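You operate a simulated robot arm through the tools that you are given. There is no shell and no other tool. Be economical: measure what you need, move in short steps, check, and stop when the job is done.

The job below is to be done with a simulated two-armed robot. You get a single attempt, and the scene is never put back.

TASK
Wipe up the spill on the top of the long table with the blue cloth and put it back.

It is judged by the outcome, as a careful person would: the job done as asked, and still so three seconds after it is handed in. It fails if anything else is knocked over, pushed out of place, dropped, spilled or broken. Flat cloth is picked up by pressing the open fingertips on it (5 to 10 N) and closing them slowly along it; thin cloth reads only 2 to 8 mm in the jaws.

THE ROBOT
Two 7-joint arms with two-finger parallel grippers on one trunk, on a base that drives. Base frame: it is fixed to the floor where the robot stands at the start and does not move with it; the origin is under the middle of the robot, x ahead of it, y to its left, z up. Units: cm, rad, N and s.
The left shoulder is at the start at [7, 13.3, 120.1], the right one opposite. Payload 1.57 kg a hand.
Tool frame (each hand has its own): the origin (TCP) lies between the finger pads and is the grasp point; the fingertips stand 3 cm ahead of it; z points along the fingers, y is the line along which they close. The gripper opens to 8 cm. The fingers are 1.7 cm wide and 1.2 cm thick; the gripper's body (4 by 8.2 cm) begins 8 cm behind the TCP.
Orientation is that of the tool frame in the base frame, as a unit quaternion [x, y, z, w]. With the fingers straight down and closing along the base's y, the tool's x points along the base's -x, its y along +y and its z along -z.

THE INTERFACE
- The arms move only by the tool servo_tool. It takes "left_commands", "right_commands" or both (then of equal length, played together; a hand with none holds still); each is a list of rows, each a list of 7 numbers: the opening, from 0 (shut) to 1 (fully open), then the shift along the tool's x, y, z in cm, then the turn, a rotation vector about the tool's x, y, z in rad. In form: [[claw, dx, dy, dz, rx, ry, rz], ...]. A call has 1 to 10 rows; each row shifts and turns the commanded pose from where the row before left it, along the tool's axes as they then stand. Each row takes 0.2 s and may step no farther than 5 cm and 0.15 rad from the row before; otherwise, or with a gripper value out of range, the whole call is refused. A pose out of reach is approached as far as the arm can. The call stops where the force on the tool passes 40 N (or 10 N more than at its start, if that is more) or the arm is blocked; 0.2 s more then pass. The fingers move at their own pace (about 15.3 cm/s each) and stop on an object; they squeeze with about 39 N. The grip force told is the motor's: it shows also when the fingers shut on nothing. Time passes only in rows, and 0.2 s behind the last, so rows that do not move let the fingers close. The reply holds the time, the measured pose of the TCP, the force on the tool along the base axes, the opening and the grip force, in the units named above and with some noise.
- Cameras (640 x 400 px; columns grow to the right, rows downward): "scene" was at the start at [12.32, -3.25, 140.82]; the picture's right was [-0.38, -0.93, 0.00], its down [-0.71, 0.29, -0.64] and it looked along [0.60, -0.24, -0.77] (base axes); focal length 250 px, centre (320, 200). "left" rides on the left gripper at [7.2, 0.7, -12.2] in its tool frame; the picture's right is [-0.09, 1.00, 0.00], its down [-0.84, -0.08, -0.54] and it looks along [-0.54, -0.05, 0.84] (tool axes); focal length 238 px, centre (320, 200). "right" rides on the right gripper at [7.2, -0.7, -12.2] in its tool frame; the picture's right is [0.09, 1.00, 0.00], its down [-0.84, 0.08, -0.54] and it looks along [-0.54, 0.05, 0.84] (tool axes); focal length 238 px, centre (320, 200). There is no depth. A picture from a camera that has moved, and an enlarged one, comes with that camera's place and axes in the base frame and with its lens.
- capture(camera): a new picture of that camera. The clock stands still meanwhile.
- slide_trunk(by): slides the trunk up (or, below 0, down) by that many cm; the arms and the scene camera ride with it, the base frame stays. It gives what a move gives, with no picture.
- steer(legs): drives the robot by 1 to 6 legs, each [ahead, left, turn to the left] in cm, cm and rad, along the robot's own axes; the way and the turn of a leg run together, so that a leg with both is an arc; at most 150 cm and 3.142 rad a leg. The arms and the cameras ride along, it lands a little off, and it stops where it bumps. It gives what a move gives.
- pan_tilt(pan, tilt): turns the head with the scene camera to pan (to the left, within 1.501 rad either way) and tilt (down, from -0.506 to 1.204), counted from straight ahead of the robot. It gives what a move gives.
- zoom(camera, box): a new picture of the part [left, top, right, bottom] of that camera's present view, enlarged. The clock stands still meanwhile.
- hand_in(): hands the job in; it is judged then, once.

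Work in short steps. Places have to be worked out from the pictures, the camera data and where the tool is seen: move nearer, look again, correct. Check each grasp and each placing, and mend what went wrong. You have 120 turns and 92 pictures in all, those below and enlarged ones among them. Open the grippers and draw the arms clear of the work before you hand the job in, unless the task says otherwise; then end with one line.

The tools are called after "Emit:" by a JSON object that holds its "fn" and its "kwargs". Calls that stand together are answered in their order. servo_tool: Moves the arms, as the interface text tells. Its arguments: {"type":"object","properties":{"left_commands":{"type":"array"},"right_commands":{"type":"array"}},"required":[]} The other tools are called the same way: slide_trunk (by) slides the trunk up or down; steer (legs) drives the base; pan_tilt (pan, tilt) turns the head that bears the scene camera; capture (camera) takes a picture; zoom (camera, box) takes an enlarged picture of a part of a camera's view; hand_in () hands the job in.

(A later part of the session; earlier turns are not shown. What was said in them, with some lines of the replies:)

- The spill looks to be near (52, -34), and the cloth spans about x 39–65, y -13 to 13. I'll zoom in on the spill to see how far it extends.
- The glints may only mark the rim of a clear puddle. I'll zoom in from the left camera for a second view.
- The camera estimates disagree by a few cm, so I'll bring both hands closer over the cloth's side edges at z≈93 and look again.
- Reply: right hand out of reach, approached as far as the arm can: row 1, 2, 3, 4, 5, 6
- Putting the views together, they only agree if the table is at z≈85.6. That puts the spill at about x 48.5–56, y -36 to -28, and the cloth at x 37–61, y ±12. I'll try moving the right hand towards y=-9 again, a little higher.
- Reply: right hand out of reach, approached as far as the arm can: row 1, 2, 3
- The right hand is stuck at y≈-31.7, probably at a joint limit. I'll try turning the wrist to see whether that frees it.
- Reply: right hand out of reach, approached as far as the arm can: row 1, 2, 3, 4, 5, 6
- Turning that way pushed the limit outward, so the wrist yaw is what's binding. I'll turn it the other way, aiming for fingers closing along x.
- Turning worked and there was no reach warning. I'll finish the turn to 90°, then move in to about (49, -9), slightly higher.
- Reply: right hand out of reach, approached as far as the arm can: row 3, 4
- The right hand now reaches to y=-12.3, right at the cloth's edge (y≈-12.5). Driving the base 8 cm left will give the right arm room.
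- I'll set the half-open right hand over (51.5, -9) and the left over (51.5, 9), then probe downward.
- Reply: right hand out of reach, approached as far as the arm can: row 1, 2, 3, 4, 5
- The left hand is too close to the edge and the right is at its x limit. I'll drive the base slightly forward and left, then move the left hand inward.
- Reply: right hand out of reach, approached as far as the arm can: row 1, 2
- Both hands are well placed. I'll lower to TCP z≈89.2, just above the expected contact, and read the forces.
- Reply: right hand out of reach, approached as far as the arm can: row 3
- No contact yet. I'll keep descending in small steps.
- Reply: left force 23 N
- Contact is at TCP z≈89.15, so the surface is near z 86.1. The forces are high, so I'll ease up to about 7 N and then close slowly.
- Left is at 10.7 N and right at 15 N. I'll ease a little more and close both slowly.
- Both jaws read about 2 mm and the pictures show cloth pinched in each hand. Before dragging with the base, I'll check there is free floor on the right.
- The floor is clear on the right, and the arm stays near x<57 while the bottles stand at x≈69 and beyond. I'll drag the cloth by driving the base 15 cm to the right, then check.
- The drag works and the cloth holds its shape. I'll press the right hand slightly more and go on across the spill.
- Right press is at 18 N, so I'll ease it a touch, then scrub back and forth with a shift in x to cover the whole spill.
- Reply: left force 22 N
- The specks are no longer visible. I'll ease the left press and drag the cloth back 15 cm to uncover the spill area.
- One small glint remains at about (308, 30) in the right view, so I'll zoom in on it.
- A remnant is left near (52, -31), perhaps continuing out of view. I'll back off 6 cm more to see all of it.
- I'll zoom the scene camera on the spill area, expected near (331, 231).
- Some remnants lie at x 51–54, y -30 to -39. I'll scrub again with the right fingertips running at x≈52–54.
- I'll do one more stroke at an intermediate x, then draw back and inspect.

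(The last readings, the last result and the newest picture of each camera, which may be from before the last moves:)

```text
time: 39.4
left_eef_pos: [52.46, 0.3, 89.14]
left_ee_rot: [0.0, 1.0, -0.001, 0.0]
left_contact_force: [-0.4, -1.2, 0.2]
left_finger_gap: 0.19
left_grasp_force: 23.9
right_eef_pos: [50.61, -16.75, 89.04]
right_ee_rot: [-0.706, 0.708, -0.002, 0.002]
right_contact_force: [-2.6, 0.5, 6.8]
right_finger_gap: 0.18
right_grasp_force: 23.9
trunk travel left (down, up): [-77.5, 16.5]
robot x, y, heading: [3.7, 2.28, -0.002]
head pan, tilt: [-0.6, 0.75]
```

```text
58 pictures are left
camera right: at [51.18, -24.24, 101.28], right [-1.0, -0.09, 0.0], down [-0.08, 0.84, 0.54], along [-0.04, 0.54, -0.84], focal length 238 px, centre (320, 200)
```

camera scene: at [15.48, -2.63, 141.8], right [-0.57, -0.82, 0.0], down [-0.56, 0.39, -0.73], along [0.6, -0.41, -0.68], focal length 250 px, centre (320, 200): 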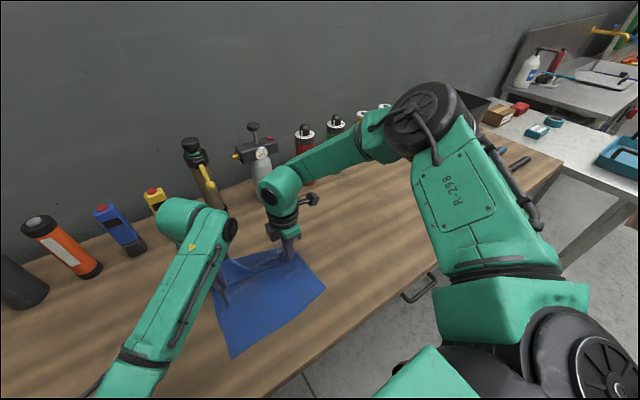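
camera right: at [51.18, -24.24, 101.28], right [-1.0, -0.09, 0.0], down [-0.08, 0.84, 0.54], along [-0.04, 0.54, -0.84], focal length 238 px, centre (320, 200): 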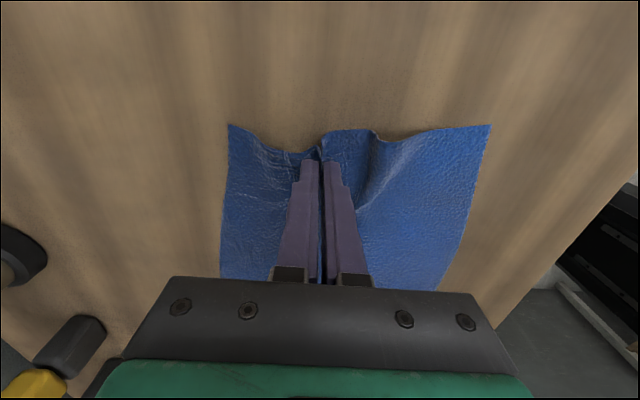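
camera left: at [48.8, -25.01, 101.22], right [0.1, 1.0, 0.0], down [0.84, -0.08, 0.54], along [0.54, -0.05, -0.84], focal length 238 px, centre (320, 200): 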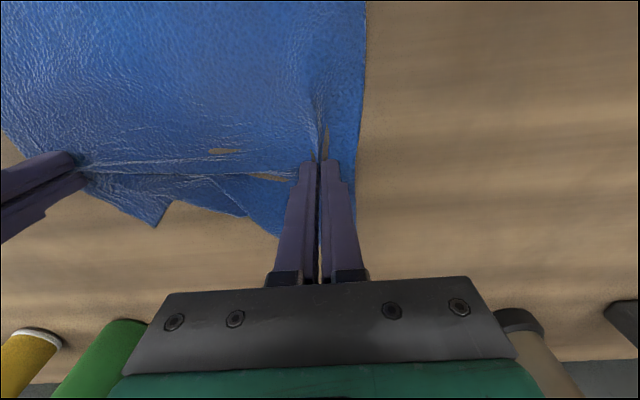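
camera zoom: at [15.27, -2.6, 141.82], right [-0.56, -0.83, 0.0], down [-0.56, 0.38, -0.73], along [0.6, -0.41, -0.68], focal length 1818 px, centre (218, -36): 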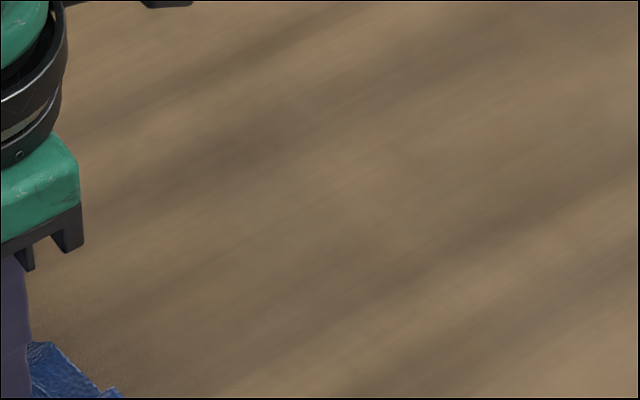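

No glints are left in the scene zoom. I'll drag the cloth the last 7 cm back to where it was.

Emit:
{"fn": "steer", "kwargs": {"legs": [[0, 7.1, 0]]}}

Emit:
{"fn": "capture", "kwargs": {"camera": "right"}}

Emit:
{"fn": "capture", "kwargs": {"camera": "scene"}}

```text
time: 40.4
left_eef_pos: [52.41, 7.29, 89.08]
left_ee_rot: [0.001, 1.0, -0.001, 0.0]
left_contact_force: [-0.1, -1.0, 0.4]
left_finger_gap: 0.16
left_grasp_force: 24.0
right_eef_pos: [50.63, -9.92, 89.08]
right_ee_rot: [-0.706, 0.708, -0.002, 0.002]
right_contact_force: [0.6, -3.4, 9.4]
right_finger_gap: 0.19
right_grasp_force: 23.8
trunk travel left (down, up): [-77.5, 16.5]
robot x, y, heading: [3.08, 9.31, -0.001]
head pan, tilt: [-0.6, 0.75]
```

```text
57 pictures are left
camera right: at [51.24, -17.32, 101.28], right [-1.0, -0.09, -0.01], down [-0.08, 0.84, 0.54], along [-0.04, 0.54, -0.84], focal length 238 px, centre (320, 200)
```

right: 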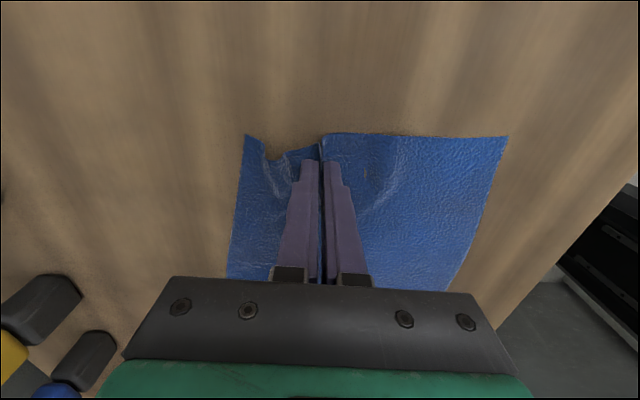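

```text
56 pictures are left
camera scene: at [15.33, 4.38, 141.81], right [-0.57, -0.82, 0.0], down [-0.56, 0.39, -0.73], along [0.6, -0.41, -0.68], focal length 250 px, centre (320, 200)
```

scene: 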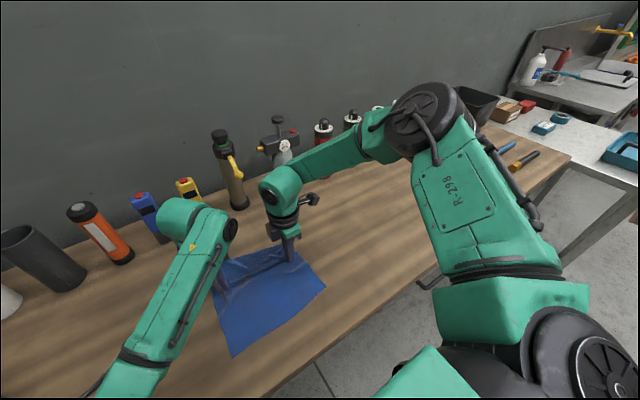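

The cloth is back in place. I'll open slowly with light contact so the opening fingers spread the pinched ridges flat again.

Emit:
{"fn": "servo_tool", "kwargs": {"left_commands": [[0.07, 0, 0, 0.1, 0, 0, 0], [0.13, 0, 0, 0, 0, 0, 0], [0.2, 0, 0, 0, 0, 0, 0], [0.27, 0, 0, 0, 0, 0, 0], [0.34, 0, 0, 0, 0, 0, 0], [0.4, 0, 0, 0, 0, 0, 0], [0.45, 0, 0, 0, 0, 0, 0], [0.5, 0, 0, 0, 0, 0, 0], [0.5, 0, 0, 0, 0, 0, 0]], "right_commands": [[0.07, 0, 0, 0, 0, 0, 0], [0.13, 0, 0, 0, 0, 0, 0], [0.2, 0, 0, 0, 0, 0, 0], [0.27, 0, 0, 0, 0, 0, 0], [0.34, 0, 0, 0, 0, 0, 0], [0.4, 0, 0, 0, 0, 0, 0], [0.45, 0, 0, 0, 0, 0, 0], [0.5, 0, 0, 0, 0, 0, 0], [0.5, 0, 0, 0, 0, 0, 0]]}}

Emit:
{"fn": "capture", "kwargs": {"camera": "right"}}

Emit:
{"fn": "capture", "kwargs": {"camera": "left"}}

```text
time: 42.4
left_eef_pos: [52.28, 7.26, 89.16]
left_ee_rot: [0.001, 1.0, -0.001, 0.001]
left_contact_force: [1.2, -3.9, 18.2]
left_finger_gap: 3.22
left_grasp_force: 0.1
right_eef_pos: [50.61, -10.1, 89.17]
right_ee_rot: [-0.705, 0.709, -0.003, 0.002]
right_contact_force: [-0.4, 0.1, 1.4]
right_finger_gap: 3.98
right_grasp_force: 0.0
trunk travel left (down, up): [-77.5, 16.5]
robot x, y, heading: [3.68, 9.44, 0.001]
head pan, tilt: [-0.6, 0.75]
```

```text
55 pictures are left
camera right: at [51.16, -17.38, 101.31], right [-1.0, -0.09, -0.01], down [-0.08, 0.84, 0.54], along [-0.04, 0.54, -0.84], focal length 238 px, centre (320, 200)
```

right: 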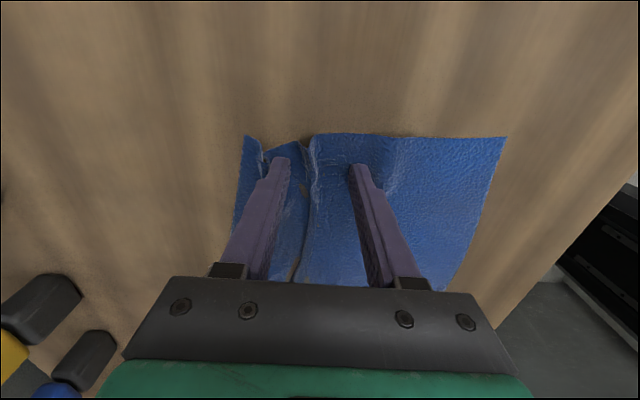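

```text
54 pictures are left
camera left: at [45.24, 8.04, 101.16], right [0.09, 1.0, 0.0], down [0.84, -0.08, 0.54], along [0.54, -0.05, -0.84], focal length 238 px, centre (320, 200)
```

left: 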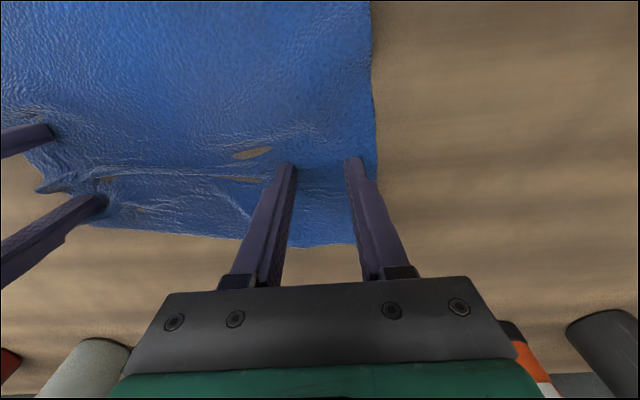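

Left has spread flat, though the right keeps a small ridge. I'll lift both hands straight up and see how the cloth lies.

Emit:
{"fn": "servo_tool", "kwargs": {"left_commands": [[0.5, 0, 0, -1, 0, 0, 0], [0.5, 0, 0, -2, 0, 0, 0], [0.5, 0, 0, -3, 0, 0, 0], [0.5, 0, 3, -3, 0, 0, 0], [0.5, 0, 4, -2, 0, 0, 0], [0.5, 0, 4, 0, 0, 0, 0]], "right_commands": [[0.5, 0, 0, -1, 0, 0, 0], [0.5, 0, 0, -2, 0, 0, 0], [0.5, 0, 0, -3, 0, 0, 0], [0.5, 3, 0, -3, 0, 0, 0], [0.5, 4, 0, -2, 0, 0, 0], [0.5, 4, 0, 0, 0, 0, 0]]}}

Emit:
{"fn": "pan_tilt", "kwargs": {"pan": -0.2, "tilt": 0.9}}

Emit:
{"fn": "capture", "kwargs": {"camera": "scene"}}

Emit:
{"fn": "capture", "kwargs": {"camera": "right"}}

Emit:
{"fn": "capture", "kwargs": {"camera": "left"}}

```text
time: 43.8
left_eef_pos: [52.45, 18.49, 100.02]
left_ee_rot: [0.002, 1.0, 0.0, -0.001]
left_contact_force: [-0.4, 0.8, -0.6]
left_finger_gap: 3.99
left_grasp_force: 0.0
right_eef_pos: [50.9, -20.99, 100.1]
right_ee_rot: [-0.706, 0.708, -0.002, 0.0]
right_contact_force: [0.2, -0.1, 0.2]
right_finger_gap: 3.99
right_grasp_force: 0.0
trunk travel left (down, up): [-77.5, 16.5]
robot x, y, heading: [3.61, 9.64, -0.002]
head pan, tilt: [-0.6, 0.75]
```

```text
time: 44.7
left_eef_pos: [52.49, 18.21, 100.04]
left_ee_rot: [0.001, 1.0, -0.001, -0.001]
left_contact_force: [0.6, 0.2, -0.1]
left_finger_gap: 4.01
left_grasp_force: 0.0
right_eef_pos: [50.95, -20.93, 100.11]
right_ee_rot: [-0.705, 0.709, -0.002, 0.0]
right_contact_force: [0.0, -0.1, 0.9]
right_finger_gap: 3.99
right_grasp_force: 0.1
trunk travel left (down, up): [-77.5, 16.5]
robot x, y, heading: [3.35, 9.74, 0.001]
head pan, tilt: [-0.201, 0.901]
```

```text
53 pictures are left
camera scene: at [16.07, 7.58, 140.6], right [-0.2, -0.98, 0.0], down [-0.77, 0.16, -0.62], along [0.61, -0.12, -0.78], focal length 250 px, centre (320, 200)
```

scene: 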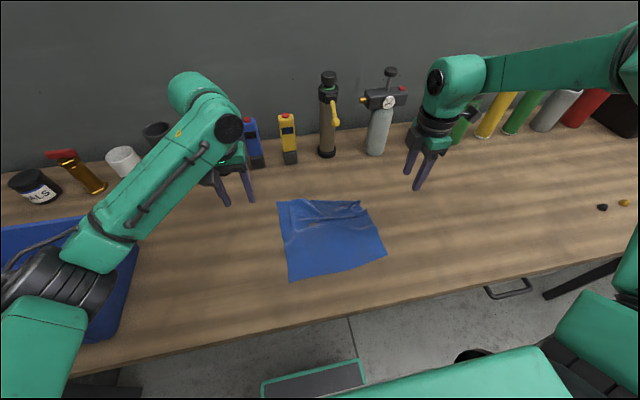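

```text
52 pictures are left
camera right: at [51.43, -28.32, 112.26], right [-1.0, -0.09, 0.0], down [-0.08, 0.84, 0.54], along [-0.04, 0.54, -0.84], focal length 238 px, centre (320, 200)
```

right: 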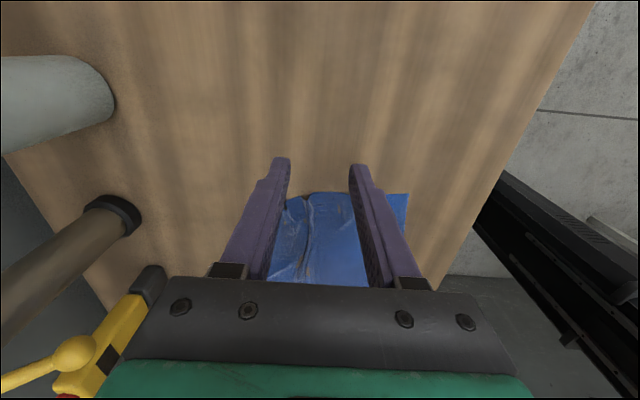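

```text
51 pictures are left
camera left: at [45.42, 19.05, 112.05], right [0.09, 1.0, 0.0], down [0.84, -0.08, 0.54], along [0.54, -0.05, -0.84], focal length 238 px, centre (320, 200)
```

left: 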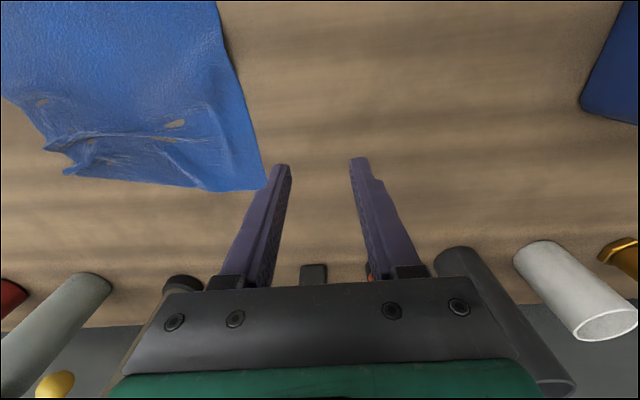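

The cloth is back, with its right side creased. I'll zoom in to judge the creases and recheck the spill area.

Emit:
{"fn": "zoom", "kwargs": {"camera": "scene", "box": [256, 180, 416, 300]}}

Emit:
{"fn": "zoom", "kwargs": {"camera": "scene", "box": [380, 160, 560, 272]}}

```text
3.33 times, centred on (336, 240) of scene
camera zoom: at [16.07, 7.58, 140.6], right [-0.2, -0.98, 0.0], down [-0.77, 0.16, -0.62], along [0.61, -0.12, -0.78], focal length 833 px, centre (267, 67)
```

zoom: 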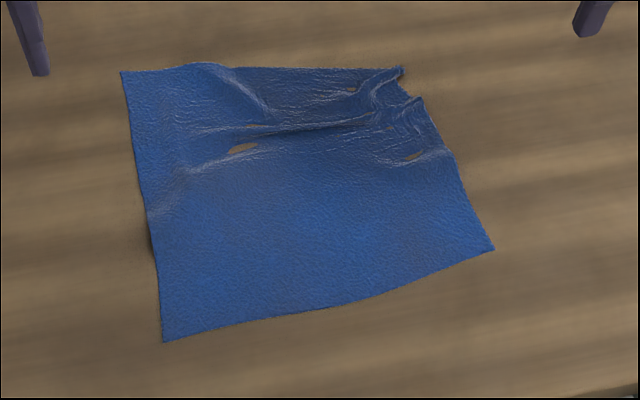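

```text
3.56 times, centred on (470, 216) of scene
camera zoom: at [16.07, 7.58, 140.6], right [-0.2, -0.98, 0.0], down [-0.77, 0.16, -0.62], along [0.61, -0.12, -0.78], focal length 889 px, centre (-213, 143)
```

zoom: 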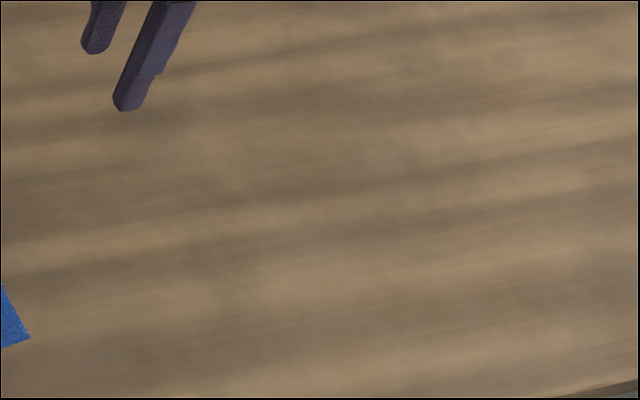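

The spill area looks clean and the cloth lies within about 1 cm of its old centre. As I draw the arms up and clear, I'll look at the spill spot once more from the right-hand camera.

Emit:
{"fn": "servo_tool", "kwargs": {"left_commands": [[0.8, 1, 1, -1.2, 0, 0, 0], [1, 1, 1, -1.2, 0, 0, 0], [1, 1, 1, -1.2, 0, 0, 0], [1, 1, 0, -1.2, 0, 0, 0], [1, 1, 0, -1.2, 0, 0, 0]], "right_commands": [[0.8, 4, 1, -1.2, 0, 0, 0], [1, 4, 1, -1.2, 0, 0, 0], [1, 4, 0, -1.2, 0, 0, 0], [1, 4, 0, -1.2, 0, 0, 0], [1, 4, 0, -1.2, 0, 0, 0]]}}

Emit:
{"fn": "capture", "kwargs": {"camera": "right"}}

Emit:
{"fn": "capture", "kwargs": {"camera": "left"}}

Emit:
{"fn": "pan_tilt", "kwargs": {"pan": -0.5, "tilt": 0.8}}

Emit:
{"fn": "capture", "kwargs": {"camera": "scene"}}

```text
time: 45.9
left_eef_pos: [47.44, 21.23, 106.03]
left_ee_rot: [0.002, 1.0, 0.0, -0.001]
left_contact_force: [-0.8, -0.3, 0.2]
left_finger_gap: 8.0
left_grasp_force: 0.0
right_eef_pos: [48.57, -41.07, 106.07]
right_ee_rot: [-0.706, 0.708, -0.001, 0.001]
right_contact_force: [-0.2, 1.0, 0.1]
right_finger_gap: 8.02
right_grasp_force: 0.1
trunk travel left (down, up): [-77.5, 16.5]
robot x, y, heading: [3.29, 9.59, 0.001]
head pan, tilt: [-0.201, 0.901]
```

```text
48 pictures are left
camera right: at [49.07, -48.38, 118.18], right [-1.0, -0.09, 0.0], down [-0.08, 0.84, 0.54], along [-0.04, 0.54, -0.84], focal length 238 px, centre (320, 200)
```

right: 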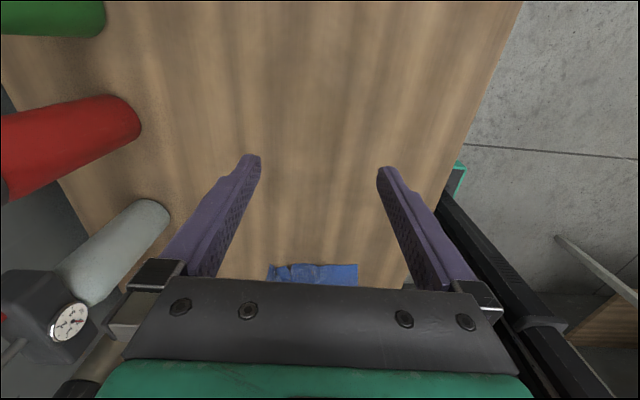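

```text
47 pictures are left
camera left: at [40.42, 22.03, 118.05], right [0.09, 1.0, 0.0], down [0.84, -0.08, 0.54], along [0.54, -0.05, -0.84], focal length 238 px, centre (320, 200)
```

left: 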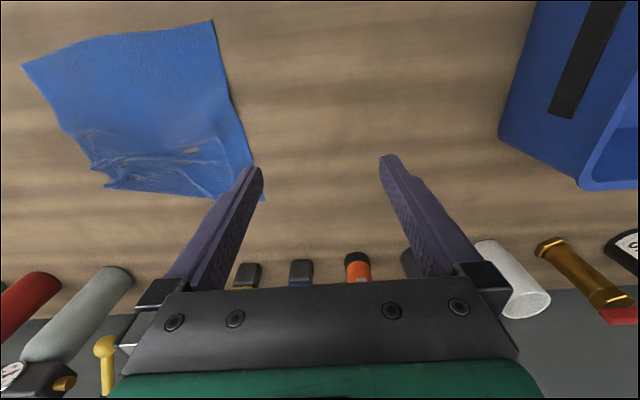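

```text
time: 46.7
left_eef_pos: [47.41, 21.42, 106.01]
left_ee_rot: [0.0, 1.0, -0.001, -0.001]
left_contact_force: [-0.1, -0.4, -0.3]
left_finger_gap: 8.02
left_grasp_force: 0.0
right_eef_pos: [48.67, -40.9, 106.18]
right_ee_rot: [-0.706, 0.708, -0.003, 0.001]
right_contact_force: [-0.6, 0.2, 0.8]
right_finger_gap: 8.0
right_grasp_force: 0.0
trunk travel left (down, up): [-77.5, 16.5]
robot x, y, heading: [3.14, 9.44, 0.001]
head pan, tilt: [-0.499, 0.799]
```

```text
46 pictures are left
camera scene: at [15.77, 5.27, 141.39], right [-0.48, -0.88, 0.0], down [-0.63, 0.34, -0.7], along [0.61, -0.33, -0.72], focal length 250 px, centre (320, 200)
```

scene: 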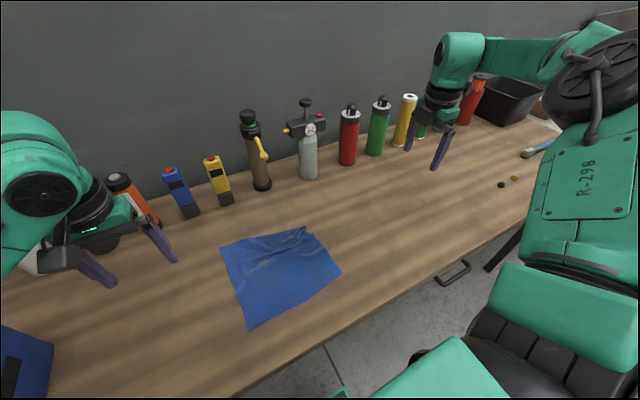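

Everything else still stands where it was. A last zoom on the spill area from two angles will settle whether it is clean.

Emit:
{"fn": "zoom", "kwargs": {"camera": "right", "box": [220, 60, 420, 185]}}

Emit:
{"fn": "zoom", "kwargs": {"camera": "scene", "box": [320, 170, 448, 250]}}

Emit:
{"fn": "zoom", "kwargs": {"camera": "left", "box": [0, 60, 160, 160]}}

```text
3.20 times, centred on (320, 122) of right
camera zoom: at [49.14, -48.17, 118.23], right [-1.0, -0.09, 0.0], down [-0.08, 0.84, 0.54], along [-0.04, 0.54, -0.84], focal length 763 px, centre (320, 448)
```

zoom: 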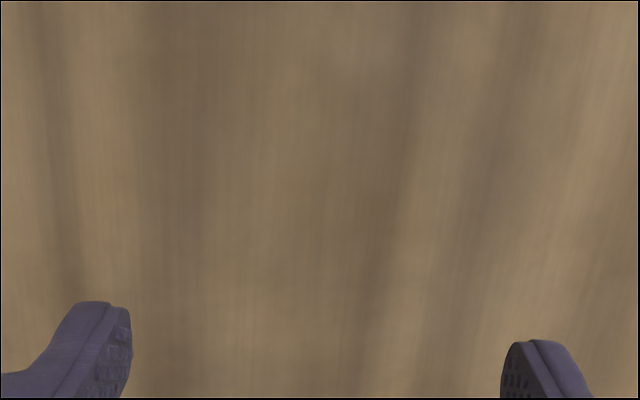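

```text
5.00 times, centred on (384, 210) of scene
camera zoom: at [15.77, 5.27, 141.39], right [-0.48, -0.88, 0.0], down [-0.63, 0.34, -0.7], along [0.61, -0.33, -0.72], focal length 1250 px, centre (0, 150)
```

zoom: 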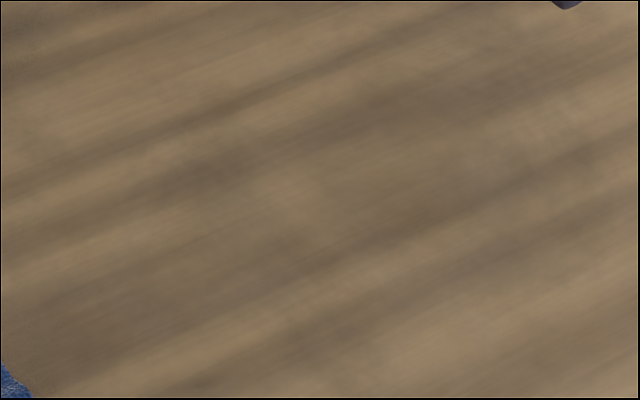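

```text
4.00 times, centred on (80, 110) of left
camera zoom: at [40.51, 22.17, 118.01], right [0.09, 1.0, 0.0], down [0.84, -0.08, 0.54], along [0.54, -0.05, -0.84], focal length 953 px, centre (1280, 560)
```

zoom: 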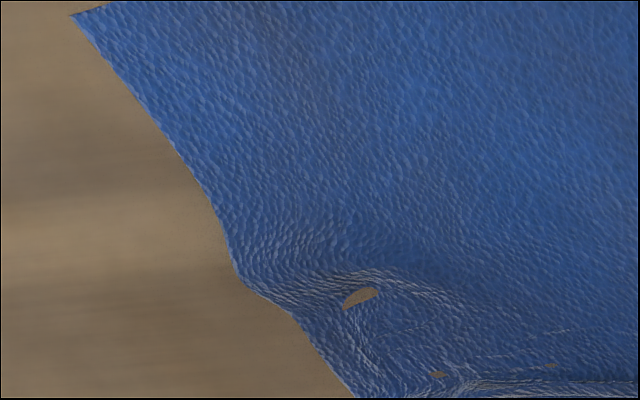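

The right-hand and scene zooms show the spill area clean, the cloth lies back in its place, and both arms are open and clear. I'm handing in.

Emit:
{"fn": "hand_in", "kwargs": {}}

```text
The job is handed in.
```

I wiped up the spill with the blue cloth and put the cloth back within about 1 cm of its original spot; it lies a little creased on its right side, and nothing else was disturbed.
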